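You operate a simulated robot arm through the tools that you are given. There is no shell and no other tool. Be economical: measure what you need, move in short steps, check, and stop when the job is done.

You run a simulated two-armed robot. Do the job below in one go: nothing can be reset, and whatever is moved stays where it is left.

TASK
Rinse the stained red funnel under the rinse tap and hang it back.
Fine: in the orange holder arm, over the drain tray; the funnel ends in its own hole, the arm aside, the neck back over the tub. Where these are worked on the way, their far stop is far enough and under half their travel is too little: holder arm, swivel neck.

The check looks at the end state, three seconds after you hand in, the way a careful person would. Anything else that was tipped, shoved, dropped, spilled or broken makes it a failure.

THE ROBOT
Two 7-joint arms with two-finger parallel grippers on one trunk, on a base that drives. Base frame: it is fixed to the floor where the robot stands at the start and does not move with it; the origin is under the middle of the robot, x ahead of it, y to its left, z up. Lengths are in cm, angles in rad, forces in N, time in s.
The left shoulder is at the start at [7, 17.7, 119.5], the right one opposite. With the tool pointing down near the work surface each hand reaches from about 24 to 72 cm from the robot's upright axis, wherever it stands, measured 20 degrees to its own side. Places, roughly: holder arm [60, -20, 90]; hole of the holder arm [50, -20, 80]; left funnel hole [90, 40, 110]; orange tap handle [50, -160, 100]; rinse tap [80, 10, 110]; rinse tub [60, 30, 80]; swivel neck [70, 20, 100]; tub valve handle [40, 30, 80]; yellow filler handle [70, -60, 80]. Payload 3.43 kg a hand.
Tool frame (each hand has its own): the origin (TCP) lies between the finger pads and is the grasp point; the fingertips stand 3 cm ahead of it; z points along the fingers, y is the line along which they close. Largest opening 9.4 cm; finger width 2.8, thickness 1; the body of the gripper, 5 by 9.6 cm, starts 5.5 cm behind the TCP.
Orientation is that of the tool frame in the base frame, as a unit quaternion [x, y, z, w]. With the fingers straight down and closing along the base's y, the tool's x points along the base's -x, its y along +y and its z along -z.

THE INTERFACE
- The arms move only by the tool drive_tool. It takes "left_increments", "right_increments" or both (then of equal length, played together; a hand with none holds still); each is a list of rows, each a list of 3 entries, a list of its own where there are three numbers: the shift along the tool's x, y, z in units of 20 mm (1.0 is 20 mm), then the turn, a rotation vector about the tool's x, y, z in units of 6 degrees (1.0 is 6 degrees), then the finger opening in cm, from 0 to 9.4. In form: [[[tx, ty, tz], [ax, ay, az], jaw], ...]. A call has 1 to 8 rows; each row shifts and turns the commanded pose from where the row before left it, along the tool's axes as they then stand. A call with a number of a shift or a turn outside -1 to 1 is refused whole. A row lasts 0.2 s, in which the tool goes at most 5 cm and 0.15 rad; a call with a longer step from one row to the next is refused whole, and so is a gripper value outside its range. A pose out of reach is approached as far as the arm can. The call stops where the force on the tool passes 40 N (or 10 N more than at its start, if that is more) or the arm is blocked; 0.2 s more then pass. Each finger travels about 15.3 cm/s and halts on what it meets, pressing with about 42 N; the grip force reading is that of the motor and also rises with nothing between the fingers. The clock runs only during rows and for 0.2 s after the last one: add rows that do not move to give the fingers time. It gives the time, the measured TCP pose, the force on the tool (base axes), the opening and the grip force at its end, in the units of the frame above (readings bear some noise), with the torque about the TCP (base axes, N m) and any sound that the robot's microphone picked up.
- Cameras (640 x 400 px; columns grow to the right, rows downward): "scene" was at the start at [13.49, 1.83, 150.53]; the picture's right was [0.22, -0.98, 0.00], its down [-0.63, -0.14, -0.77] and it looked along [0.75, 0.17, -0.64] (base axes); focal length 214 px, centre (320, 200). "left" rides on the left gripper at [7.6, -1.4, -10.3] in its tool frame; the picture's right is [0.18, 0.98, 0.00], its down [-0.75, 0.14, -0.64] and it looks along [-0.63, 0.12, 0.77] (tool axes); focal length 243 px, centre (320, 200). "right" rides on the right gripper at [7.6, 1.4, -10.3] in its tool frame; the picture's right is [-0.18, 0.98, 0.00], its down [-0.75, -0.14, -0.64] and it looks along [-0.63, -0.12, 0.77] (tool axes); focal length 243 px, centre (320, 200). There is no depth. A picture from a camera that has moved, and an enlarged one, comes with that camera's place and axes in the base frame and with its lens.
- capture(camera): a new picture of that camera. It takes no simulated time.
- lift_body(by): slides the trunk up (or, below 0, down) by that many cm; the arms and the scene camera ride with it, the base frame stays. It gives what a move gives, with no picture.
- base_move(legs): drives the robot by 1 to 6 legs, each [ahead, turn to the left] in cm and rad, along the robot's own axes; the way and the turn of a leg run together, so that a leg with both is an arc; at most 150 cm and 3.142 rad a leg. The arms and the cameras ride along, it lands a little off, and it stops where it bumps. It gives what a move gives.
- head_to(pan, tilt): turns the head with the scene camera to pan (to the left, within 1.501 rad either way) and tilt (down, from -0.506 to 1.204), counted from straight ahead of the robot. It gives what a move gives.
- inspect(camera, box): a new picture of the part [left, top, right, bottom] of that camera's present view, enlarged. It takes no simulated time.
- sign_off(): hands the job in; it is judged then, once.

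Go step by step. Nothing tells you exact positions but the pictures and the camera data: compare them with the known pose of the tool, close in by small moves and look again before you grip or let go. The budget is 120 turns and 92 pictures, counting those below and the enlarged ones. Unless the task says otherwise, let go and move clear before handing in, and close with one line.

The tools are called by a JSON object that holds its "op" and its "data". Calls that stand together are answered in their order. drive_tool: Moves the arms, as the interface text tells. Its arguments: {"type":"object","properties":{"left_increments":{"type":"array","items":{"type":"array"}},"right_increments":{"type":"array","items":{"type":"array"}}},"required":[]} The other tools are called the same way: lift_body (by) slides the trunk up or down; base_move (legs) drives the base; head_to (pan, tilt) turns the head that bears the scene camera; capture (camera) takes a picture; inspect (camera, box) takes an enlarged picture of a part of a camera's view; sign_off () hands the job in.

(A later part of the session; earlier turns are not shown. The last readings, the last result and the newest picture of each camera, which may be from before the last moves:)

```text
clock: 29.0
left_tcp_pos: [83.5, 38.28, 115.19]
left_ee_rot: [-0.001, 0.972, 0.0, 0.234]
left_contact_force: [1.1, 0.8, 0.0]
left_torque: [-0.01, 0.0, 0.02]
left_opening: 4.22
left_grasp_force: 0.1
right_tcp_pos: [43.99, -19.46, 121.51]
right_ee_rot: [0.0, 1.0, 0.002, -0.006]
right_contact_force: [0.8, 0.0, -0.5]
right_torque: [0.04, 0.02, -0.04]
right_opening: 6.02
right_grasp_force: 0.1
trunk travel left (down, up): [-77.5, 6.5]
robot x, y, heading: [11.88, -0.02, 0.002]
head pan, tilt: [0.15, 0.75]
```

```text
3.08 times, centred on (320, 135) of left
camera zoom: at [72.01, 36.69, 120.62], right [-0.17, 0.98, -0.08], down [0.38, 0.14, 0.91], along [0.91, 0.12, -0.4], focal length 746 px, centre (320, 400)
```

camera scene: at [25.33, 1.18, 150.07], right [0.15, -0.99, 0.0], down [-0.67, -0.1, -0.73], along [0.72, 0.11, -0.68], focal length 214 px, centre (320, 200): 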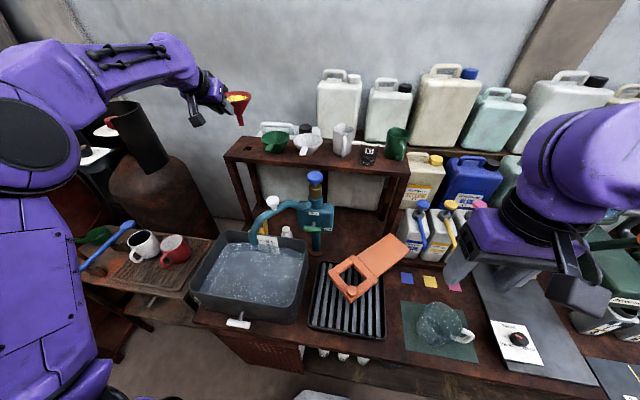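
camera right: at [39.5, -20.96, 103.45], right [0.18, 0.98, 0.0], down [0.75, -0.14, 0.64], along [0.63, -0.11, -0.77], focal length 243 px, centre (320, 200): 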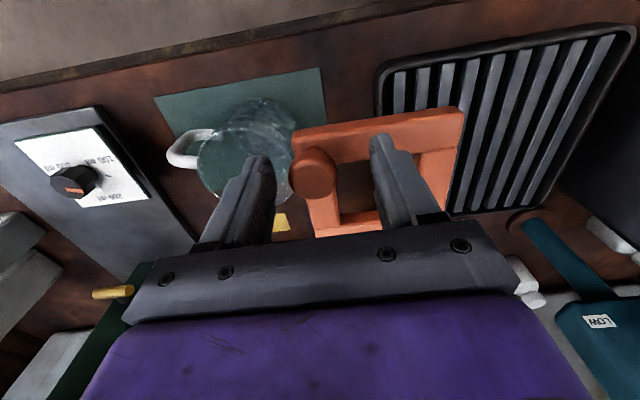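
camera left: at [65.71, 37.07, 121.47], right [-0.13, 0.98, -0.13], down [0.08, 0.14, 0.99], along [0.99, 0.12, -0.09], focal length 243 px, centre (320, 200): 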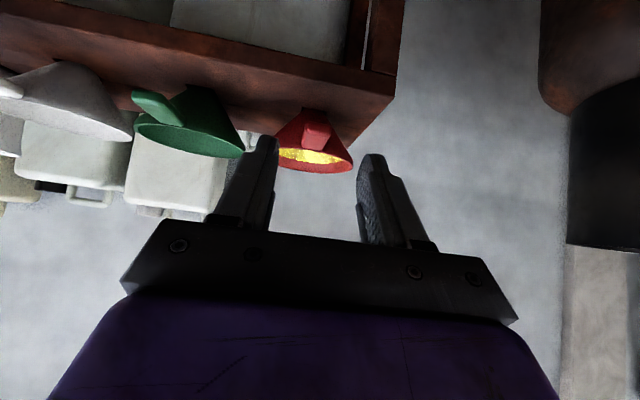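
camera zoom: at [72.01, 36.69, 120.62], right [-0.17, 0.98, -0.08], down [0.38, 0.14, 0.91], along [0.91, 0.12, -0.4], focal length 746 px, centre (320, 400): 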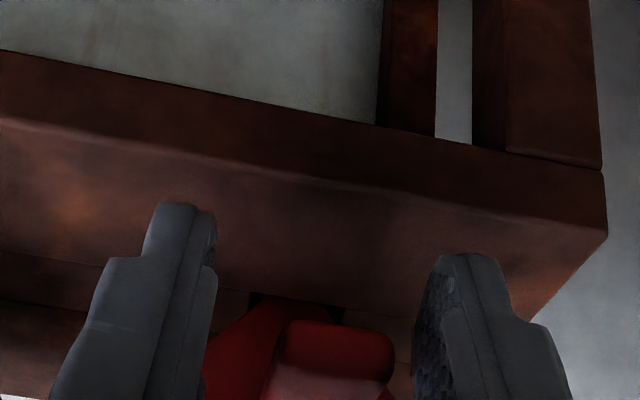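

{"op": "drive_tool", "data": {"left_increments": [[[0, 0, 0.12], [0, 0, 0], 2.5], [[0, 0, 0], [0, 0, 0], 1], [[0, 0, 0], [0, 0, 0], 1], [[0, 0, 0], [0, 0, 0], 1]]}}

{"op": "drive_tool", "data": {"left_increments": [[[-0.2, 0, -0.4], [0, 0, 0], 1], [[-0.454, 0, -0.891], [0, 0, 0], 1], [[-0.454, 0, -0.891], [0, 0, 0], 1], [[-0.454, 0, -0.891], [0, 0, 0], 1], [[-0.454, 0, -0.891], [0, 0, 0], 1], [[-0.454, 0, -0.891], [0, 0, 0], 1], [[-0.454, 0, -0.891], [0, 0, 0], 1]]}}

{"op": "inspect", "data": {"camera": "scene", "box": [200, 80, 310, 160]}}

```text
clock: 30.0
left_tcp_pos: [83.35, 38.12, 114.89]
left_ee_rot: [0.0, 0.972, 0.0, 0.235]
left_contact_force: [-2.0, -0.5, 0.6]
left_torque: [-0.02, 0.06, -0.04]
left_opening: 2.29
left_grasp_force: 41.4
right_tcp_pos: [43.72, -19.45, 121.51]
right_ee_rot: [0.0, 1.0, 0.002, -0.006]
right_contact_force: [1.0, -0.4, -0.4]
right_torque: [-0.01, 0.0, 0.01]
right_opening: 5.99
right_grasp_force: 0.0
trunk travel left (down, up): [-77.5, 6.5]
robot x, y, heading: [12.12, 0.01, 0.002]
head pan, tilt: [0.15, 0.75]
```

```text
clock: 31.6
left_tcp_pos: [83.61, 38.03, 127.65]
left_ee_rot: [-0.001, 0.972, 0.001, 0.234]
left_contact_force: [0.3, 0.0, -0.7]
left_torque: [0.01, 0.06, 0.03]
left_opening: 2.31
left_grasp_force: 42.0
right_tcp_pos: [43.86, -19.5, 121.55]
right_ee_rot: [-0.001, 1.0, 0.002, -0.007]
right_contact_force: [0.2, 1.1, 0.5]
right_torque: [-0.01, -0.03, 0.0]
right_opening: 6.01
right_grasp_force: 0.0
trunk travel left (down, up): [-77.5, 6.5]
robot x, y, heading: [11.77, -0.21, -0.005]
head pan, tilt: [0.15, 0.75]
```

```text
5.00 times, centred on (255, 120) of scene
camera zoom: at [25.44, 1.18, 150.06], right [0.15, -0.99, 0.0], down [-0.68, -0.1, -0.73], along [0.72, 0.11, -0.68], focal length 1072 px, centre (645, 600)
```

zoom: 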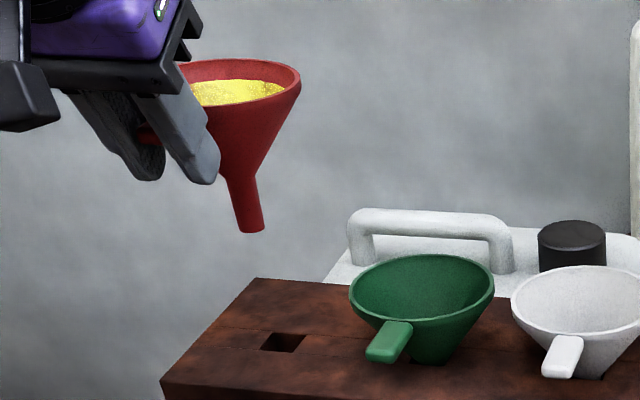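

{"op": "drive_tool", "data": {"left_increments": [[[0.834, 0, -0.566], [0, 0, 0], 1], [[0.834, 0, -0.566], [0, 0, 0], 1], [[0.834, 0, -0.566], [0, 0, 0], 1], [[0.834, 0, -0.566], [0, 0, 0], 1], [[0.834, 0, -0.566], [0, 0, 0], 1], [[0.834, 0, -0.566], [0, 0, 0], 1], [[0.834, 0, -0.566], [0, 0, 0], 1], [[0.834, 0, -0.566], [0, 0, 0], 1]], "right_increments": [[[0.2, -0.9, -0.3], [0, 0, 0], 6], [[0.2, -0.9, -0.3], [0, 0, 0], 6], [[0.2, -0.9, -0.3], [0, 0, 0], 6], [[0.2, -0.9, -0.3], [0, 0, 0], 6], [[0.2, -0.9, -0.3], [0, 0, 0], 6], [[0.2, -0.9, -0.3], [0, 0, 0], 6], [[0.2, -0.9, -0.3], [0, 0, 0], 6], [[0.2, -0.9, -0.3], [0, 0, 0], 6]]}}

{"op": "drive_tool", "data": {"left_increments": [[[0.834, 0, -0.566], [0, 0, 0], 1], [[0.834, 0, -0.566], [0, 0, 0], 1], [[0.834, 0, -0.566], [0, 0, 0], 1], [[0.834, 0, -0.566], [0, 0, 0], 1], [[0.834, 0, -0.566], [0, 0, 0], 1], [[0.834, 0, -0.566], [0, 0, 0], 1], [[0.834, 0, -0.566], [0, 0, 0], 1], [[0.834, 0, -0.566], [0, 0, 0], 1]]}}

{"op": "capture", "data": {"camera": "scene"}}

```text
clock: 33.4
left_tcp_pos: [67.51, 37.87, 129.88]
left_ee_rot: [-0.002, 0.972, 0.002, 0.235]
left_contact_force: [0.8, -0.4, -1.1]
left_torque: [0.02, 0.05, -0.01]
left_opening: 2.28
left_grasp_force: 42.0
right_tcp_pos: [42.35, -32.4, 125.61]
right_ee_rot: [0.0, 1.0, 0.003, -0.006]
right_contact_force: [-0.4, -0.1, 0.0]
right_torque: [0.01, -0.02, 0.01]
right_opening: 5.99
right_grasp_force: 0.0
right hand out of reach, approached as far as the arm can: row 7, 8
trunk travel left (down, up): [-77.5, 6.5]
robot x, y, heading: [11.88, 0.31, 0.0]
head pan, tilt: [0.15, 0.75]
```

```text
clock: 35.2
left_tcp_pos: [54.83, 41.98, 132.01]
left_ee_rot: [-0.003, 0.972, -0.006, 0.236]
left_contact_force: [-0.9, 0.7, -0.7]
left_torque: [0.02, 0.02, -0.02]
left_opening: 2.29
left_grasp_force: 41.8
left hand out of reach, approached as far as the arm can: row 5, 6, 7, 8
right_tcp_pos: [42.3, -32.16, 125.73]
right_ee_rot: [0.0, 1.0, 0.002, -0.007]
right_contact_force: [-0.3, 0.1, 0.1]
right_torque: [0.0, -0.03, 0.01]
right_opening: 5.99
right_grasp_force: 0.1
trunk travel left (down, up): [-77.5, 6.5]
robot x, y, heading: [11.68, 0.0, -0.004]
head pan, tilt: [0.15, 0.75]
```

```text
54 pictures are left
camera scene: at [25.3, 1.21, 150.08], right [0.15, -0.99, 0.0], down [-0.67, -0.1, -0.73], along [0.72, 0.11, -0.68], focal length 214 px, centre (320, 200)
```

scene: 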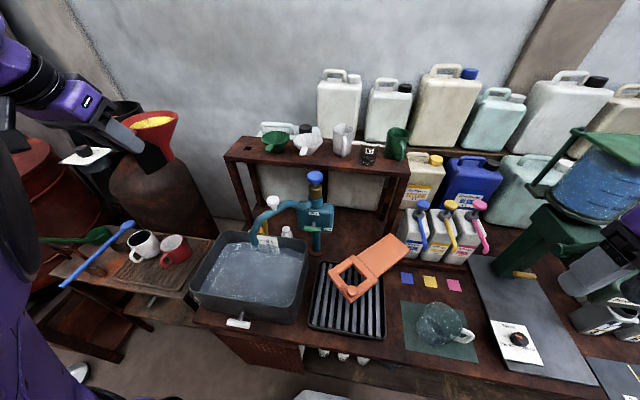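

{"op": "base_move", "data": {"legs": [[-10, 0]]}}

{"op": "drive_tool", "data": {"left_increments": [[[-0.3, -0.5, 0.2], [0, 0, 0], 1], [[-0.3, -0.5, 0.2], [0, 0, 0], 1], [[-0.3, -0.5, 0.2], [0, 0, 0], 1], [[-0.3, -0.5, 0.2], [0, 0, 0], 1]]}}

```text
clock: 36.3
left_tcp_pos: [44.93, 42.0, 131.78]
left_ee_rot: [-0.005, 0.972, -0.005, 0.233]
left_contact_force: [-0.1, 0.1, -0.4]
left_torque: [-0.01, 0.06, -0.03]
left_opening: 2.3
left_grasp_force: 42.0
right_tcp_pos: [32.53, -32.02, 125.59]
right_ee_rot: [0.0, 1.0, 0.002, -0.007]
right_contact_force: [0.3, -0.2, 0.3]
right_torque: [0.0, 0.03, 0.01]
right_opening: 5.96
right_grasp_force: 0.1
trunk travel left (down, up): [-77.5, 6.5]
robot x, y, heading: [1.9, -0.11, -0.002]
head pan, tilt: [0.15, 0.75]
```

```text
clock: 37.3
left_tcp_pos: [48.37, 38.77, 131.32]
left_ee_rot: [-0.007, 0.973, -0.01, 0.232]
left_contact_force: [-0.6, -0.6, -1.5]
left_torque: [0.01, 0.05, 0.01]
left_opening: 2.29
left_grasp_force: 42.2
left hand out of reach, approached as far as the arm can: row 2, 4
right_tcp_pos: [32.58, -32.11, 125.62]
right_ee_rot: [0.0, 1.0, 0.003, -0.007]
right_contact_force: [0.5, -0.2, 0.4]
right_torque: [0.03, 0.01, 0.04]
right_opening: 5.98
right_grasp_force: 0.2
trunk travel left (down, up): [-77.5, 6.5]
robot x, y, heading: [2.15, -0.09, -0.0]
head pan, tilt: [0.15, 0.75]
```

{"op": "drive_tool", "data": {"left_increments": [[[-0.44, -1, 0.7], [0, 0, 0], 1], [[-0.44, -1, 0.7], [0, 0, 0], 1], [[-0.44, -1, 0.7], [0, 0, 0], 1], [[-0.44, -1, 0.7], [0, 0, 0], 1]]}}

{"op": "drive_tool", "data": {"left_increments": [[[0, 0, 0], [0.49, 0, 0.963], 1], [[0, 0, 0], [0.49, 0, 0.963], 1], [[0, 0, 0], [0.49, 0, 0.963], 1], [[0, 0, 0], [0.49, 0, 0.963], 1], [[0, 0, 0], [0.49, 0, 0.963], 1], [[0, 0, 0], [0.49, 0, 0.963], 1], [[0, 0, 0], [0.49, 0, 0.963], 1], [[0, 0, 0], [0.49, 0, 0.963], 1]]}}

{"op": "capture", "data": {"camera": "scene"}}

```text
clock: 38.3
left_tcp_pos: [54.3, 31.3, 128.3]
left_ee_rot: [-0.009, 0.972, -0.011, 0.234]
left_contact_force: [0.0, 0.4, -0.4]
left_torque: [0.02, 0.04, -0.03]
left_opening: 2.29
left_grasp_force: 42.0
left hand out of reach, approached as far as the arm can: row 1
right_tcp_pos: [32.44, -32.02, 125.64]
right_ee_rot: [0.0, 1.0, 0.003, -0.006]
right_contact_force: [-0.7, -0.2, 0.4]
right_torque: [0.01, 0.01, -0.01]
right_opening: 5.98
right_grasp_force: 0.1
trunk travel left (down, up): [-77.5, 6.5]
robot x, y, heading: [1.86, -0.34, -0.004]
head pan, tilt: [0.15, 0.75]
```

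```text
clock: 40.1
left_tcp_pos: [54.3, 31.06, 128.4]
left_ee_rot: [0.422, 0.874, -0.106, 0.215]
left_contact_force: [-0.1, 0.6, -0.7]
left_torque: [0.01, 0.05, -0.01]
left_opening: 2.3
left_grasp_force: 41.8
right_tcp_pos: [32.45, -31.93, 125.7]
right_ee_rot: [0.0, 1.0, 0.002, -0.006]
right_contact_force: [0.4, 0.1, -0.9]
right_torque: [-0.05, -0.01, 0.03]
right_opening: 6.0
right_grasp_force: 0.0
trunk travel left (down, up): [-77.5, 6.5]
robot x, y, heading: [1.98, -0.01, -0.006]
head pan, tilt: [0.15, 0.75]
```

```text
53 pictures are left
camera scene: at [15.43, 1.35, 150.07], right [0.15, -0.99, 0.0], down [-0.67, -0.1, -0.73], along [0.72, 0.11, -0.68], focal length 214 px, centre (320, 200)
```

scene: 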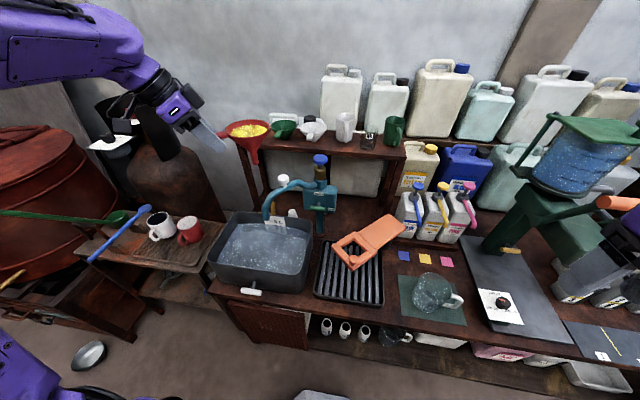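

{"op": "drive_tool", "data": {"left_increments": [[[-0.86, -0.94, 0.74], [0, 0, 0], 1], [[-0.86, -0.94, 0.74], [0, 0, 0], 1], [[-0.86, -0.94, 0.74], [0, 0, 0], 1], [[-0.86, -0.94, 0.74], [0, 0, 0], 1], [[-0.86, -0.94, 0.74], [0, 0, 0], 1], [[-0.86, -0.94, 0.74], [0, 0, 0], 1], [[-0.86, -0.94, 0.74], [0, 0, 0], 1], [[-0.86, -0.94, 0.74], [0, 0, 0], 1]]}}

```text
clock: 41.9
left_tcp_pos: [55.62, 8.54, 124.44]
left_ee_rot: [0.414, 0.876, -0.116, 0.218]
left_contact_force: [-0.1, -0.2, -1.0]
left_torque: [0.0, 0.04, 0.0]
left_opening: 2.31
left_grasp_force: 41.8
left hand out of reach, approached as far as the arm can: row 5, 6, 7, 8
right_tcp_pos: [32.35, -32.0, 125.61]
right_ee_rot: [0.0, 1.0, 0.003, -0.007]
right_contact_force: [-0.1, 0.3, -0.7]
right_torque: [-0.01, -0.02, 0.0]
right_opening: 6.02
right_grasp_force: 0.0
trunk travel left (down, up): [-77.5, 6.5]
robot x, y, heading: [1.85, -0.06, -0.0]
head pan, tilt: [0.15, 0.75]
```

{"op": "drive_tool", "data": {"left_increments": [[[0.143, -0.264, 0.926], [0, 0, 0], 1], [[0.143, -0.264, 0.926], [0, 0, 0], 1], [[0.143, -0.264, 0.926], [0, 0, 0], 1], [[0.143, -0.264, 0.926], [0, 0, 0], 1], [[0.143, -0.264, 0.926], [0, 0, 0], 1], [[0.143, -0.264, 0.926], [0, 0, 0], 1], [[0.143, -0.264, 0.926], [0, 0, 0], 1]]}}

{"op": "capture", "data": {"camera": "scene"}}

{"op": "inspect", "data": {"camera": "scene", "box": [260, 160, 420, 300]}}

```text
clock: 43.5
left_tcp_pos: [55.12, 2.26, 111.73]
left_ee_rot: [0.422, 0.875, -0.106, 0.213]
left_contact_force: [0.5, -0.2, -0.1]
left_torque: [0.02, 0.02, 0.01]
left_opening: 2.3
left_grasp_force: 42.3
right_tcp_pos: [32.49, -31.99, 125.49]
right_ee_rot: [0.0, 1.0, 0.002, -0.006]
right_contact_force: [-0.5, -0.3, 0.2]
right_torque: [0.0, 0.02, 0.0]
right_opening: 6.03
right_grasp_force: 0.0
trunk travel left (down, up): [-77.5, 6.5]
robot x, y, heading: [2.14, 0.1, -0.002]
head pan, tilt: [0.15, 0.75]
```

```text
52 pictures are left
camera scene: at [15.47, 1.16, 150.07], right [0.15, -0.99, 0.0], down [-0.68, -0.1, -0.73], along [0.72, 0.11, -0.68], focal length 214 px, centre (320, 200)
```

scene: 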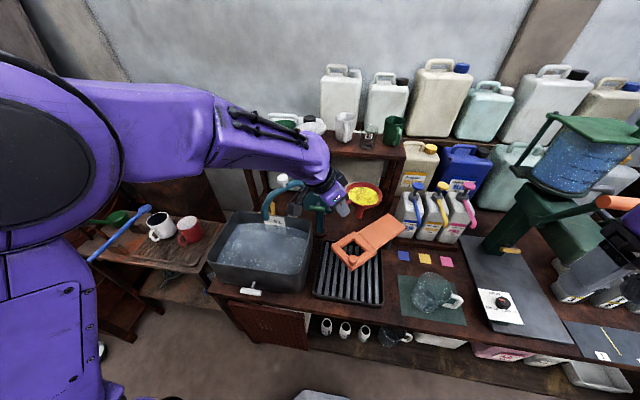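

```text
2.86 times, centred on (340, 230) of scene
camera zoom: at [15.47, 1.16, 150.07], right [0.15, -0.99, 0.0], down [-0.68, -0.1, -0.73], along [0.72, 0.11, -0.68], focal length 613 px, centre (263, 114)
```

zoom: 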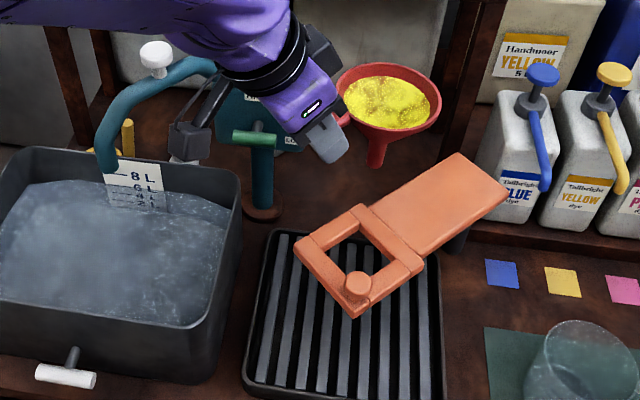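

{"op": "drive_tool", "data": {"left_increments": [[[0.534, -0.135, 0.736], [0, 0, 0], 1], [[0.534, -0.135, 0.736], [0, 0, 0], 1], [[0.534, -0.135, 0.736], [0, 0, 0], 1], [[0.534, -0.135, 0.736], [0, 0, 0], 1], [[0.534, -0.135, 0.736], [0, 0, 0], 1]]}}

{"op": "inspect", "data": {"camera": "scene", "box": [280, 170, 420, 290]}}

{"op": "capture", "data": {"camera": "left"}}

```text
clock: 44.7
left_tcp_pos: [53.2, 2.54, 102.63]
left_ee_rot: [0.422, 0.875, -0.107, 0.214]
left_contact_force: [0.2, 0.8, -0.4]
left_torque: [0.04, 0.06, -0.03]
left_opening: 2.33
left_grasp_force: 42.2
right_tcp_pos: [32.41, -31.93, 125.59]
right_ee_rot: [0.0, 1.0, 0.002, -0.006]
right_contact_force: [0.7, 0.1, 0.6]
right_torque: [-0.03, -0.01, -0.01]
right_opening: 6.0
right_grasp_force: 0.1
trunk travel left (down, up): [-77.5, 6.5]
robot x, y, heading: [2.07, -0.03, -0.003]
head pan, tilt: [0.15, 0.75]
```

```text
3.33 times, centred on (350, 230) of scene
camera zoom: at [15.46, 1.21, 150.07], right [0.15, -0.99, 0.0], down [-0.67, -0.1, -0.73], along [0.72, 0.11, -0.68], focal length 715 px, centre (220, 100)
```

zoom: 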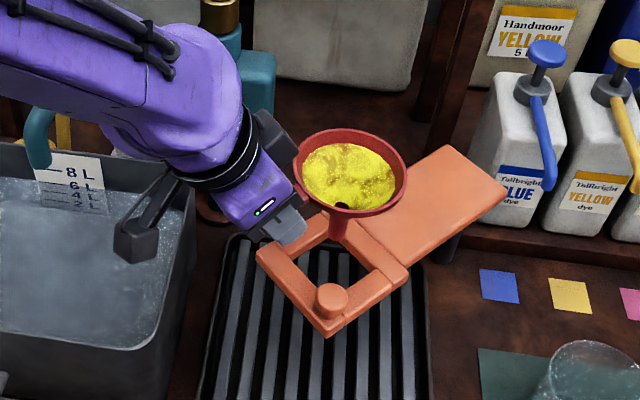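

```text
49 pictures are left
camera left: at [44.83, 10.67, 108.12], right [0.67, 0.74, -0.09], down [0.35, -0.2, 0.92], along [0.66, -0.64, -0.39], focal length 243 px, centre (320, 200)
```

left: 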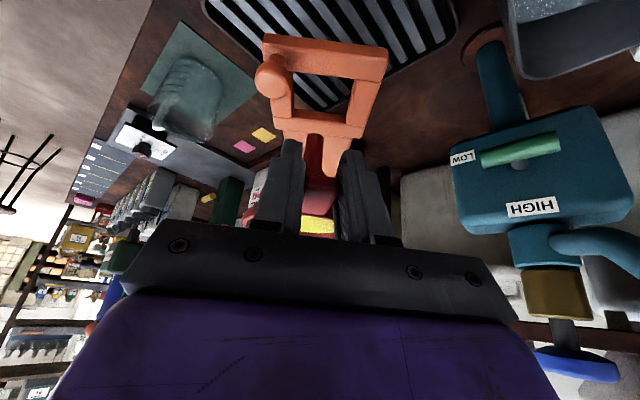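

{"op": "drive_tool", "data": {"left_increments": [[[0.433, 0.017, 0.743], [0, 0, 0], 1], [[0.433, 0.017, 0.743], [0, 0, 0], 1], [[0.433, 0.017, 0.743], [0, 0, 0], 1], [[0.433, 0.017, 0.743], [0, 0, 0], 1], [[0.433, 0.017, 0.743], [0, 0, 0], 1]]}}

{"op": "inspect", "data": {"camera": "scene", "box": [280, 170, 420, 290]}}

{"op": "capture", "data": {"camera": "left"}}

```text
clock: 45.9
left_tcp_pos: [52.93, 2.95, 94.08]
left_ee_rot: [0.422, 0.875, -0.106, 0.214]
left_contact_force: [-0.1, 1.3, -0.2]
left_torque: [0.03, 0.06, -0.01]
left_opening: 2.31
left_grasp_force: 42.2
right_tcp_pos: [32.42, -32.03, 125.58]
right_ee_rot: [0.0, 1.0, 0.002, -0.006]
right_contact_force: [-0.2, -0.2, 0.0]
right_torque: [0.02, 0.03, 0.0]
right_opening: 6.0
right_grasp_force: 0.1
trunk travel left (down, up): [-77.5, 6.5]
robot x, y, heading: [2.05, 0.32, -0.002]
head pan, tilt: [0.15, 0.75]
```

```text
3.33 times, centred on (350, 230) of scene
camera zoom: at [15.46, 1.2, 150.07], right [0.15, -0.99, 0.0], down [-0.67, -0.1, -0.73], along [0.72, 0.11, -0.68], focal length 715 px, centre (220, 100)
```

zoom: 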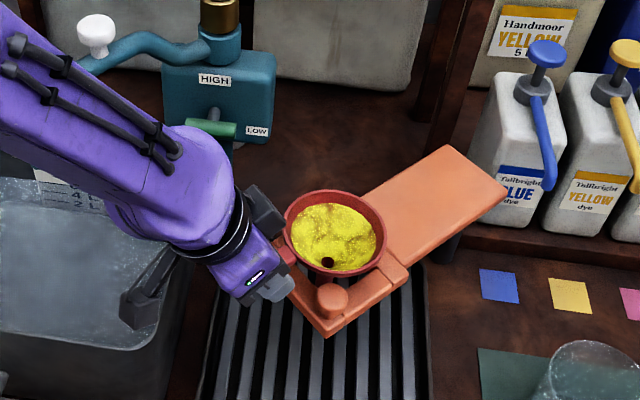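

```text
47 pictures are left
camera left: at [44.62, 11.06, 99.53], right [0.67, 0.74, -0.09], down [0.35, -0.2, 0.92], along [0.66, -0.64, -0.39], focal length 243 px, centre (320, 200)
```

left: 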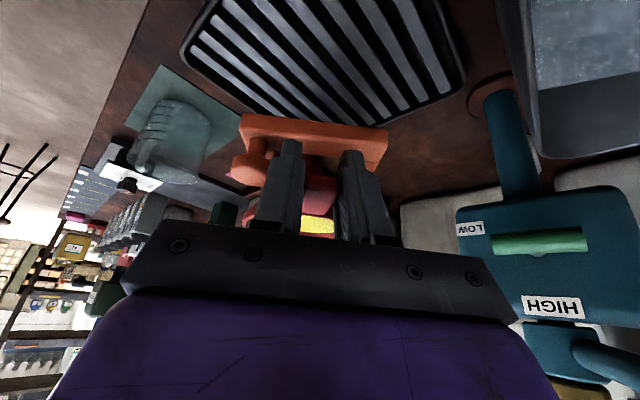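

{"op": "drive_tool", "data": {"left_increments": [[[0.14, 0, 0.31], [0, 0, 0], 1], [[0.14, 0, 0.31], [0, 0, 0], 1], [[0.14, 0, 0.31], [0, 0, 0], 1]]}}

{"op": "inspect", "data": {"camera": "scene", "box": [310, 200, 400, 280]}}

{"op": "inspect", "data": {"camera": "left", "box": [210, 80, 420, 240]}}

```text
clock: 46.7
left_tcp_pos: [53.12, 2.75, 92.27]
left_ee_rot: [0.421, 0.874, -0.107, 0.218]
left_contact_force: [4.0, -1.7, 13.6]
left_torque: [-0.92, -0.5, 0.18]
left_opening: 2.3
left_grasp_force: 42.4
right_tcp_pos: [32.23, -32.06, 125.73]
right_ee_rot: [-0.001, 1.0, 0.003, -0.005]
right_contact_force: [0.3, 0.3, -0.5]
right_torque: [0.03, 0.04, 0.01]
right_opening: 6.0
right_grasp_force: 0.1
trunk travel left (down, up): [-77.5, 6.5]
robot x, y, heading: [1.74, -0.01, -0.005]
head pan, tilt: [0.15, 0.75]
```

```text
5.00 times, centred on (355, 240) of scene
camera zoom: at [15.22, 1.11, 150.12], right [0.15, -0.99, 0.0], down [-0.67, -0.1, -0.73], along [0.72, 0.11, -0.68], focal length 1072 px, centre (145, 0)
```

zoom: 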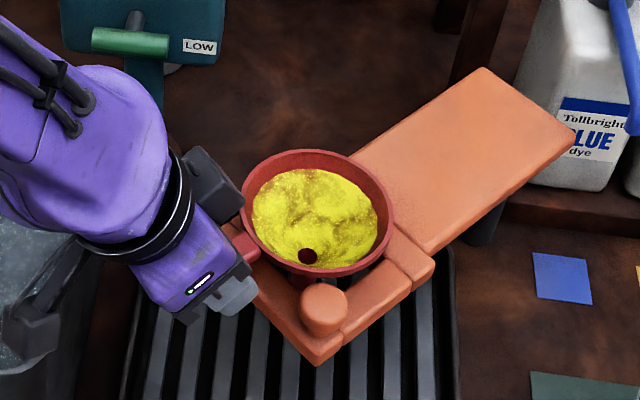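

```text
2.50 times, centred on (315, 160) of left
camera zoom: at [44.7, 10.83, 97.71], right [0.67, 0.74, -0.09], down [0.34, -0.2, 0.92], along [0.66, -0.64, -0.38], focal length 606 px, centre (332, 300)
```

zoom: 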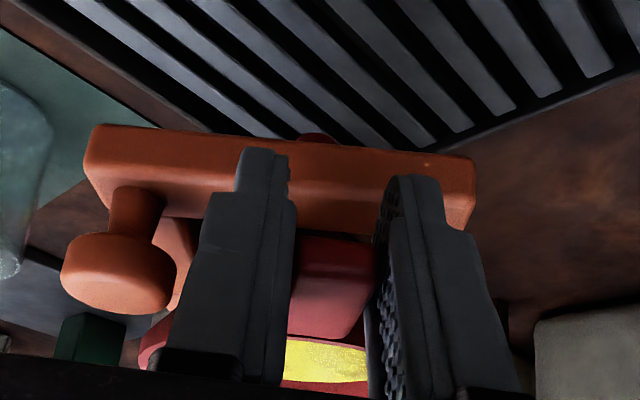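

{"op": "drive_tool", "data": {"left_increments": [[[0, 0, 0], [0, 0, 0], 2.8], [[0, 0, 0], [0, 0, 0], 3.6], [[0, 0, 0], [0, 0, 0], 3.6]]}}

{"op": "inspect", "data": {"camera": "scene", "box": [310, 200, 400, 280]}}

```text
clock: 47.5
left_tcp_pos: [52.88, 2.78, 92.04]
left_ee_rot: [0.422, 0.875, -0.105, 0.212]
left_contact_force: [-0.1, -0.8, 0.3]
left_torque: [0.03, 0.01, 0.0]
left_opening: 3.6
left_grasp_force: 0.0
right_tcp_pos: [32.47, -32.1, 125.67]
right_ee_rot: [0.0, 1.0, 0.003, -0.006]
right_contact_force: [-0.2, 0.3, 0.2]
right_torque: [0.02, -0.02, 0.0]
right_opening: 5.97
right_grasp_force: 0.0
trunk travel left (down, up): [-77.5, 6.5]
robot x, y, heading: [1.94, 0.13, -0.007]
head pan, tilt: [0.15, 0.75]
```

```text
5.00 times, centred on (355, 240) of scene
camera zoom: at [15.43, 1.21, 150.07], right [0.15, -0.99, 0.0], down [-0.67, -0.1, -0.73], along [0.72, 0.11, -0.68], focal length 1072 px, centre (145, 0)
```

zoom: 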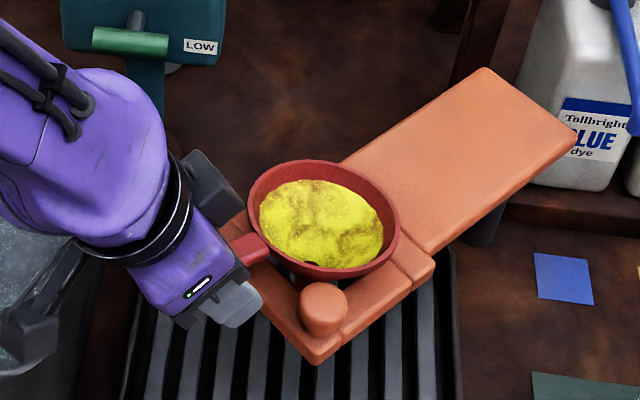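

{"op": "drive_tool", "data": {"left_increments": [[[0, 0, -0.5], [0, 0, 0], 4], [[0, 0, -1], [0, 0, 0], 4], [[0, 0, -1], [0, 0, 0], 4], [[0, 0, -1], [0, 0, 0], 4], [[0, 0, -1], [0, 0, 0], 4], [[0, 0, -1], [0, 0, 0], 4], [[0, 0, -1], [0, 0, 0], 4], [[0, 0, -1], [0, 0, 0], 4]]}}

{"op": "inspect", "data": {"camera": "scene", "box": [310, 200, 400, 280]}}

{"op": "capture", "data": {"camera": "left"}}

```text
clock: 49.3
left_tcp_pos: [48.75, 8.36, 105.27]
left_ee_rot: [0.421, 0.875, -0.107, 0.214]
left_contact_force: [-0.3, 0.3, -0.3]
left_torque: [0.01, -0.02, 0.0]
left_opening: 3.96
left_grasp_force: 0.1
right_tcp_pos: [32.21, -31.98, 125.67]
right_ee_rot: [0.0, 1.0, 0.002, -0.006]
right_contact_force: [0.6, 0.0, -1.0]
right_torque: [0.02, 0.0, 0.01]
right_opening: 5.99
right_grasp_force: 0.0
trunk travel left (down, up): [-77.5, 6.5]
robot x, y, heading: [2.01, 0.12, 0.002]
head pan, tilt: [0.15, 0.75]
```

```text
5.00 times, centred on (355, 240) of scene
camera zoom: at [15.3, 1.25, 150.08], right [0.15, -0.99, 0.0], down [-0.67, -0.1, -0.73], along [0.72, 0.11, -0.68], focal length 1072 px, centre (145, 0)
```

zoom: 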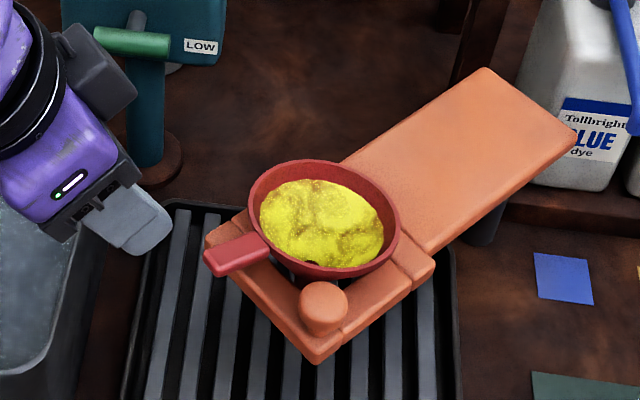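

```text
42 pictures are left
camera left: at [40.38, 16.48, 110.8], right [0.67, 0.74, -0.09], down [0.35, -0.2, 0.92], along [0.66, -0.64, -0.39], focal length 243 px, centre (320, 200)
```

left: 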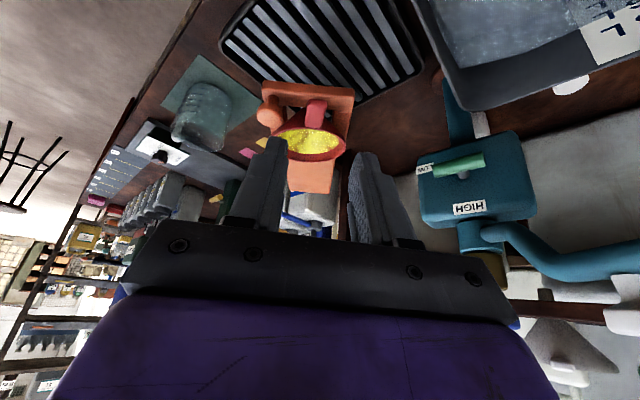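

{"op": "inspect", "data": {"camera": "left", "box": [380, 130, 640, 320]}}

{"op": "inspect", "data": {"camera": "scene", "box": [270, 140, 360, 230]}}

```text
2.11 times, centred on (510, 225) of left
camera zoom: at [40.38, 16.48, 110.8], right [0.67, 0.74, -0.09], down [0.35, -0.2, 0.92], along [0.66, -0.64, -0.39], focal length 511 px, centre (-80, 147)
```

zoom: 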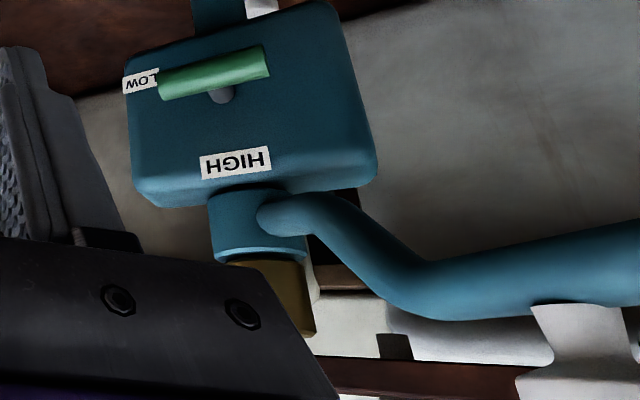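

```text
4.44 times, centred on (315, 185) of scene
camera zoom: at [15.3, 1.25, 150.08], right [0.15, -0.99, 0.0], down [-0.67, -0.1, -0.73], along [0.72, 0.11, -0.68], focal length 953 px, centre (342, 267)
```

zoom: 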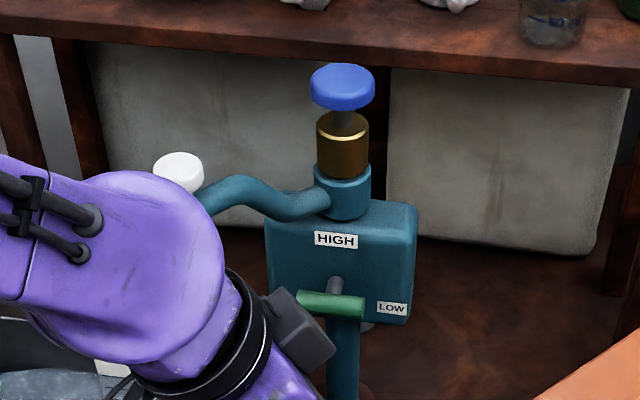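

{"op": "drive_tool", "data": {"left_increments": [[[-0.227, 0, -0.445], [-0.49, 0, -0.963], 5], [[-0.227, 0, -0.445], [-0.49, 0, -0.963], 5], [[-0.227, 0, -0.445], [-0.49, 0, -0.963], 5], [[-0.227, 0, -0.445], [-0.49, 0, -0.963], 5], [[-0.227, 0, -0.445], [-0.49, 0, -0.963], 5], [[-0.227, 0, -0.445], [-0.49, 0, -0.963], 5], [[-0.227, 0, -0.445], [-0.49, 0, -0.963], 5], [[-0.227, 0, -0.445], [-0.49, 0, -0.963], 5]]}}

```text
clock: 51.1
left_tcp_pos: [48.68, 8.5, 113.35]
left_ee_rot: [-0.006, 0.972, -0.004, 0.234]
left_contact_force: [0.7, 0.2, 0.1]
left_torque: [0.03, 0.0, -0.02]
left_opening: 4.99
left_grasp_force: 0.0
right_tcp_pos: [32.32, -31.99, 125.71]
right_ee_rot: [0.0, 1.0, 0.002, -0.006]
right_contact_force: [0.0, 1.4, -0.4]
right_torque: [0.01, -0.02, 0.02]
right_opening: 6.01
right_grasp_force: 0.1
trunk travel left (down, up): [-77.5, 6.5]
robot x, y, heading: [2.24, -0.11, 0.002]
head pan, tilt: [0.15, 0.75]
```

{"op": "drive_tool", "data": {"left_increments": [[[-0.92, 0.815, 0.125], [0, 0, 0], 6], [[-0.92, 0.815, 0.125], [0, 0, 0], 6], [[-0.92, 0.815, 0.125], [0, 0, 0], 6], [[-0.92, 0.815, 0.125], [0, 0, 0], 6], [[-0.92, 0.815, 0.125], [0, 0, 0], 6], [[-0.92, 0.815, 0.125], [0, 0, 0], 6], [[-0.92, 0.815, 0.125], [0, 0, 0], 6]]}}

{"op": "capture", "data": {"camera": "left"}}

{"op": "inspect", "data": {"camera": "scene", "box": [240, 140, 360, 240]}}

```text
clock: 52.7
left_tcp_pos: [61.01, 20.0, 117.42]
left_ee_rot: [-0.003, 0.972, -0.007, 0.233]
left_contact_force: [0.1, 0.4, 0.4]
left_torque: [-0.01, 0.02, 0.03]
left_opening: 5.98
left_grasp_force: 0.0
right_tcp_pos: [32.48, -31.96, 125.68]
right_ee_rot: [0.0, 1.0, 0.003, -0.006]
right_contact_force: [-0.3, -0.1, 0.5]
right_torque: [-0.03, 0.03, -0.02]
right_opening: 6.01
right_grasp_force: 0.1
trunk travel left (down, up): [-77.5, 6.5]
robot x, y, heading: [2.3, 0.12, 0.002]
head pan, tilt: [0.15, 0.75]
```

```text
39 pictures are left
camera left: at [49.51, 18.63, 123.0], right [-0.17, 0.98, -0.1], down [0.38, 0.15, 0.91], along [0.91, 0.12, -0.4], focal length 243 px, centre (320, 200)
```

left: 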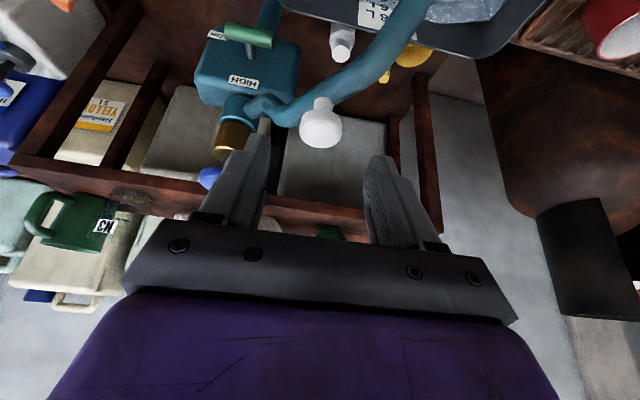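

```text
4.00 times, centred on (300, 190) of scene
camera zoom: at [15.49, 1.28, 150.06], right [0.15, -0.99, 0.0], down [-0.68, -0.1, -0.73], along [0.72, 0.11, -0.68], focal length 858 px, centre (400, 240)
```

zoom: 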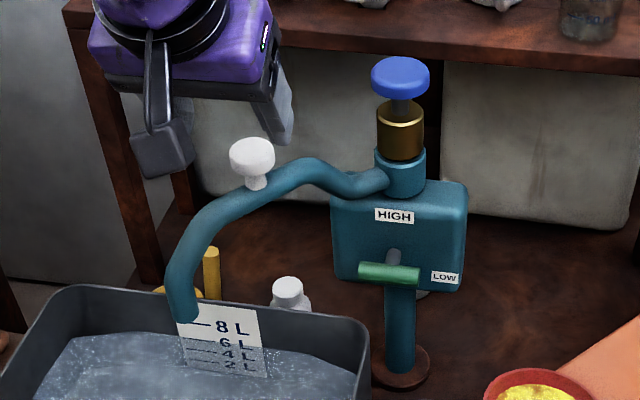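

{"op": "drive_tool", "data": {"left_increments": [[[-0.05, 0.02, 0.9], [0, 0, 0], 6], [[-0.05, 0.02, 0.9], [0, 0, 0], 6], [[-0.05, 0, 0.9], [0, 0, 0], 6], [[-0.05, 0, 0.85], [0, 0, 0], 6], [[0, 0, 0], [0, 0, 0], 3], [[0, 0, 0], [0, 0, 0], 1], [[0, 0, 0], [0, 0, 0], 1]]}}

{"op": "inspect", "data": {"camera": "left", "box": [210, 60, 450, 240]}}

```text
clock: 54.3
left_tcp_pos: [64.56, 20.02, 111.32]
left_ee_rot: [-0.004, 0.972, -0.005, 0.233]
left_contact_force: [0.7, 1.4, -0.6]
left_torque: [0.24, -0.4, -0.01]
left_opening: 3.27
left_grasp_force: 44.7
right_tcp_pos: [32.46, -31.93, 125.63]
right_ee_rot: [0.0, 1.0, 0.003, -0.007]
right_contact_force: [0.3, 1.1, 0.1]
right_torque: [0.01, 0.0, -0.02]
right_opening: 5.97
right_grasp_force: 0.0
trunk travel left (down, up): [-77.5, 6.5]
robot x, y, heading: [2.07, 0.31, -0.004]
head pan, tilt: [0.15, 0.75]
```

```text
2.22 times, centred on (330, 150) of left
camera zoom: at [53.02, 18.59, 116.9], right [-0.17, 0.98, -0.1], down [0.38, 0.15, 0.91], along [0.91, 0.12, -0.4], focal length 539 px, centre (298, 311)
```

zoom: 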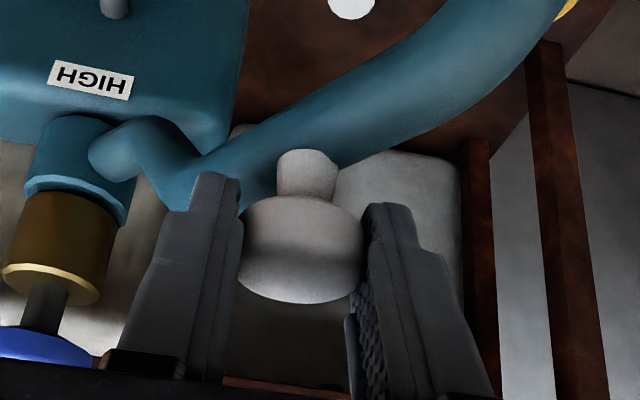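

{"op": "drive_tool", "data": {"left_increments": [[[0.517, -0.585, -0.263], [0, 0, 0], 1], [[0.45, -0.65, -0.229], [0, 0, 0], 1], [[0.379, -0.71, -0.193], [0, 0, 0], 1], [[0, 0, 0], [0, 0, 0], 1]]}}

{"op": "inspect", "data": {"camera": "scene", "box": [240, 140, 400, 280]}}

```text
clock: 55.3
left_tcp_pos: [61.72, 15.83, 111.34]
left_ee_rot: [-0.004, 0.972, -0.005, 0.233]
left_contact_force: [11.2, -3.1, 2.1]
left_torque: [0.26, -0.64, 0.07]
left_opening: 3.35
left_grasp_force: 44.8
right_tcp_pos: [32.59, -32.18, 125.56]
right_ee_rot: [0.0, 1.0, 0.002, -0.006]
right_contact_force: [0.1, 0.2, 0.6]
right_torque: [0.0, -0.01, 0.01]
right_opening: 6.01
right_grasp_force: 0.1
trunk travel left (down, up): [-77.5, 6.5]
robot x, y, heading: [2.03, -0.11, -0.001]
head pan, tilt: [0.15, 0.75]
```

```text
2.86 times, centred on (320, 210) of scene
camera zoom: at [15.68, 1.11, 150.05], right [0.15, -0.99, 0.0], down [-0.68, -0.1, -0.73], along [0.72, 0.11, -0.68], focal length 613 px, centre (320, 171)
```

zoom: 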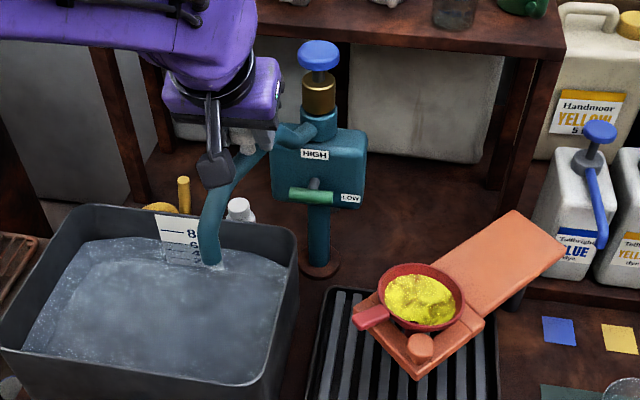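

{"op": "drive_tool", "data": {"left_increments": [[[0.25, -0.755, -0.127], [0, 0, 0], 1], [[0.17, -0.785, -0.086], [0, 0, 0], 1], [[0.08, -0.815, -0.041], [0, 0, 0], 1], [[0, -0.82, 0], [0, 0, 0], 1]]}}

```text
clock: 56.3
left_tcp_pos: [60.17, 9.69, 111.33]
left_ee_rot: [-0.003, 0.973, -0.004, 0.232]
left_contact_force: [-5.6, 5.2, -6.1]
left_torque: [0.35, -0.18, 0.75]
left_opening: 3.36
left_grasp_force: 45.4
right_tcp_pos: [32.27, -32.01, 125.66]
right_ee_rot: [0.0, 1.0, 0.002, -0.006]
right_contact_force: [0.4, 0.3, -0.1]
right_torque: [0.01, 0.01, 0.03]
right_opening: 6.0
right_grasp_force: 0.1
trunk travel left (down, up): [-77.5, 6.5]
robot x, y, heading: [1.97, 0.23, -0.002]
head pan, tilt: [0.15, 0.75]
```

{"op": "drive_tool", "data": {"left_increments": [[[0.02, -0.82, 0], [0, 0, 0], 1], [[-0.1, -0.81, 0.05], [0, 0, 0], 1], [[-0.232, -0.78, 0.118], [0, 0, 0], 1], [[-0.312, -0.745, 0.159], [0, 0, 0], 1]]}}

{"op": "inspect", "data": {"camera": "scene", "box": [240, 140, 400, 280]}}

{"op": "capture", "data": {"camera": "left"}}

```text
clock: 57.3
left_tcp_pos: [62.24, 3.33, 112.26]
left_ee_rot: [-0.01, 0.972, -0.015, 0.236]
left_contact_force: [-5.2, -0.8, -32.1]
left_torque: [0.64, 0.73, 0.29]
left_opening: 3.34
left_grasp_force: 45.2
right_tcp_pos: [32.71, -32.23, 125.56]
right_ee_rot: [0.001, 1.0, 0.003, -0.007]
right_contact_force: [0.0, -0.5, 0.0]
right_torque: [-0.01, -0.01, 0.01]
right_opening: 6.01
right_grasp_force: 0.3
trunk travel left (down, up): [-77.5, 6.5]
robot x, y, heading: [1.73, 0.12, -0.001]
head pan, tilt: [0.15, 0.75]
```

```text
2.86 times, centred on (320, 210) of scene
camera zoom: at [15.74, 1.09, 150.0], right [0.15, -0.99, 0.0], down [-0.68, -0.1, -0.73], along [0.72, 0.11, -0.68], focal length 613 px, centre (320, 171)
```

zoom: 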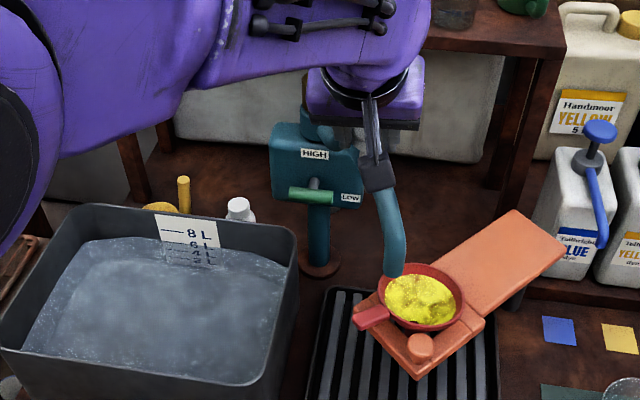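

```text
34 pictures are left
camera left: at [50.64, 2.07, 117.83], right [-0.17, 0.98, -0.12], down [0.38, 0.18, 0.91], along [0.91, 0.11, -0.4], focal length 243 px, centre (320, 200)
```

left: 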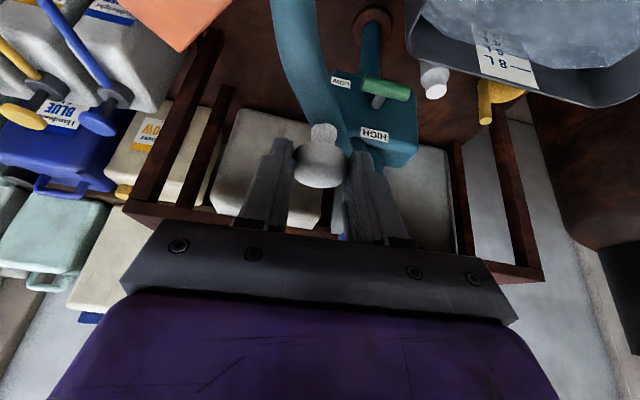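

{"op": "drive_tool", "data": {"left_increments": [[[0, 0, 0], [0, 0, 0], 1], [[0, 0, 0], [0, 0, 0], 1]]}}

```text
clock: 57.9
left_tcp_pos: [62.09, 3.55, 112.33]
left_ee_rot: [-0.011, 0.972, -0.016, 0.235]
left_contact_force: [-11.5, -7.2, -21.1]
left_torque: [0.38, 0.52, -0.07]
left_opening: 3.32
left_grasp_force: 44.7
right_tcp_pos: [32.4, -32.26, 125.57]
right_ee_rot: [0.0, 1.0, 0.004, -0.006]
right_contact_force: [0.2, -0.4, 1.2]
right_torque: [0.0, -0.03, -0.03]
right_opening: 6.01
right_grasp_force: 0.0
trunk travel left (down, up): [-77.5, 6.5]
robot x, y, heading: [1.98, 0.04, -0.001]
head pan, tilt: [0.15, 0.75]
```

{"op": "drive_tool", "data": {"left_increments": [[[0, 0, 0], [0, 0, 0], 4], [[0, 0, 0], [0, 0, 0], 5], [[0, 0, 0], [0, 0, 0], 5]]}}

{"op": "capture", "data": {"camera": "scene"}}

```text
clock: 58.7
left_tcp_pos: [62.11, 3.91, 112.31]
left_ee_rot: [-0.014, 0.972, -0.015, 0.236]
left_contact_force: [0.5, 0.2, -0.3]
left_torque: [0.0, 0.01, 0.0]
left_opening: 5.0
left_grasp_force: 0.0
right_tcp_pos: [32.28, -32.06, 125.65]
right_ee_rot: [0.0, 1.0, 0.002, -0.006]
right_contact_force: [-0.4, 0.4, 0.6]
right_torque: [-0.01, 0.0, -0.01]
right_opening: 5.99
right_grasp_force: 0.1
trunk travel left (down, up): [-77.5, 6.5]
robot x, y, heading: [1.99, 0.05, 0.001]
head pan, tilt: [0.15, 0.75]
```

```text
33 pictures are left
camera scene: at [15.37, 1.22, 150.08], right [0.15, -0.99, 0.0], down [-0.67, -0.1, -0.73], along [0.72, 0.11, -0.68], focal length 214 px, centre (320, 200)
```

scene: 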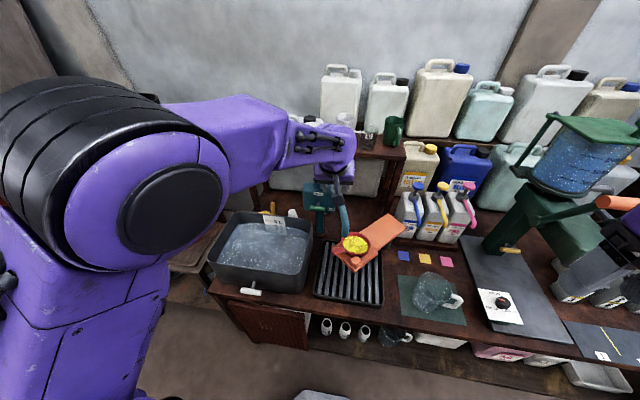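

{"op": "drive_tool", "data": {"left_increments": [[[-0.356, -0.7, 0.2], [0, 0, 0], 5], [[-0.356, -0.7, 0.2], [0, 0, 0], 5], [[0, 0, 0], [0, 0, 0], 5]]}}

{"op": "inspect", "data": {"camera": "scene", "box": [280, 160, 400, 280]}}

```text
clock: 59.7
left_tcp_pos: [64.63, 2.51, 114.28]
left_ee_rot: [-0.037, 0.969, -0.039, 0.242]
left_contact_force: [0.3, -0.2, -0.3]
left_torque: [0.0, 0.01, -0.02]
left_opening: 5.0
left_grasp_force: 0.1
right_tcp_pos: [32.42, -32.08, 125.66]
right_ee_rot: [0.001, 1.0, 0.003, -0.006]
right_contact_force: [0.2, 0.1, -0.1]
right_torque: [-0.01, 0.04, 0.01]
right_opening: 6.01
right_grasp_force: 0.2
trunk travel left (down, up): [-77.5, 6.5]
robot x, y, heading: [1.84, -0.06, 0.002]
head pan, tilt: [0.15, 0.75]
stopped in row 3 (left hand): the arm was blocked; the commanded pose is now the measured one
```

```text
3.33 times, centred on (340, 220) of scene
camera zoom: at [15.36, 1.19, 150.08], right [0.15, -0.99, 0.0], down [-0.67, -0.1, -0.73], along [0.72, 0.11, -0.68], focal length 715 px, centre (253, 133)
```

zoom: 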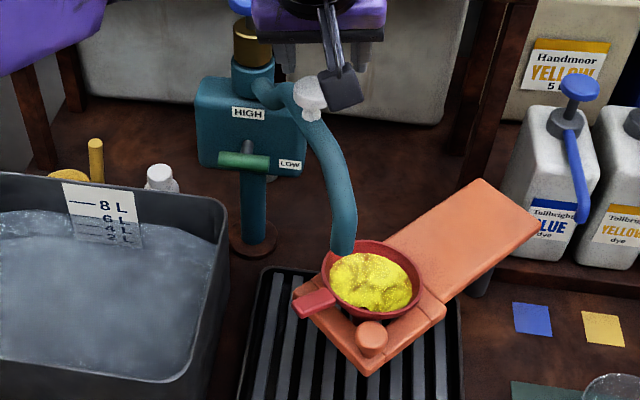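

{"op": "drive_tool", "data": {"left_increments": [[[-0.1, 0.3, -0.7], [0, 0, 0], 5], [[-0.1, 0.6, -0.6], [0, 0, 0], 5], [[0, 1, -0.3], [0, 0, 0], 5], [[0, 1, -0.1], [0, 0, 0], 5], [[0, 1, 0], [0, 0, 0], 5], [[0, 1, 0], [0, 0, 0], 5], [[0, 1, 0], [0, 0, 0], 5], [[0, 1, 0], [0, 0, 0], 5]]}}

{"op": "drive_tool", "data": {"left_increments": [[[0, 1, 0], [0, 0, 0], 5], [[0, 1, 0], [0, 0, 0], 5], [[0, 1, 0], [0, 0, 0], 5], [[0, 1, 0], [0, 0, 0], 5], [[0, 1, 0], [0, 0, 0], 5], [[0, 1, 0], [0, 0, 0], 5], [[0, 1, 0], [0, 0, 0], 5]]}}

{"op": "capture", "data": {"camera": "scene"}}

{"op": "inspect", "data": {"camera": "scene", "box": [280, 130, 400, 280]}}

```text
clock: 61.5
left_tcp_pos: [62.73, 16.53, 116.02]
left_ee_rot: [-0.035, 0.969, -0.037, 0.241]
left_contact_force: [-0.2, 0.7, -0.5]
left_torque: [-0.03, 0.0, 0.0]
left_opening: 5.02
left_grasp_force: 0.2
right_tcp_pos: [32.37, -32.04, 125.72]
right_ee_rot: [0.0, 1.0, 0.001, -0.006]
right_contact_force: [-1.0, 0.7, -1.4]
right_torque: [0.03, -0.04, 0.01]
right_opening: 5.99
right_grasp_force: 0.0
trunk travel left (down, up): [-77.5, 6.5]
robot x, y, heading: [1.83, 0.12, 0.001]
head pan, tilt: [0.15, 0.75]
```

```text
clock: 63.1
left_tcp_pos: [61.94, 30.47, 114.66]
left_ee_rot: [-0.033, 0.969, -0.037, 0.241]
left_contact_force: [-0.2, 0.0, 0.4]
left_torque: [-0.01, 0.0, -0.01]
left_opening: 5.01
left_grasp_force: 0.1
right_tcp_pos: [32.32, -31.91, 125.73]
right_ee_rot: [0.001, 1.0, 0.002, -0.006]
right_contact_force: [0.0, -0.3, -0.4]
right_torque: [0.0, 0.01, -0.03]
right_opening: 5.99
right_grasp_force: 0.0
trunk travel left (down, up): [-77.5, 6.5]
robot x, y, heading: [1.95, -0.48, -0.001]
head pan, tilt: [0.15, 0.75]
```

```text
31 pictures are left
camera scene: at [15.39, 1.34, 150.07], right [0.15, -0.99, 0.0], down [-0.67, -0.1, -0.73], along [0.72, 0.11, -0.68], focal length 214 px, centre (320, 200)
```

scene: 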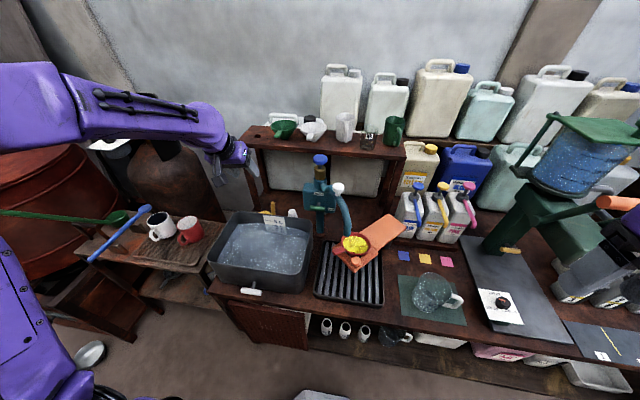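

```text
2.67 times, centred on (340, 205) of scene
camera zoom: at [15.39, 1.34, 150.07], right [0.15, -0.99, 0.0], down [-0.67, -0.1, -0.73], along [0.72, 0.11, -0.68], focal length 572 px, centre (267, 187)
```

zoom: 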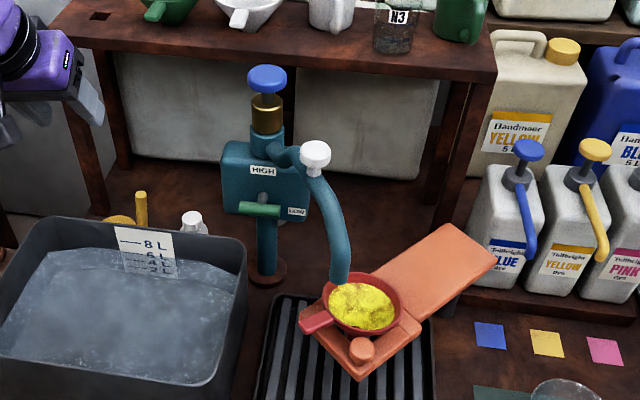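

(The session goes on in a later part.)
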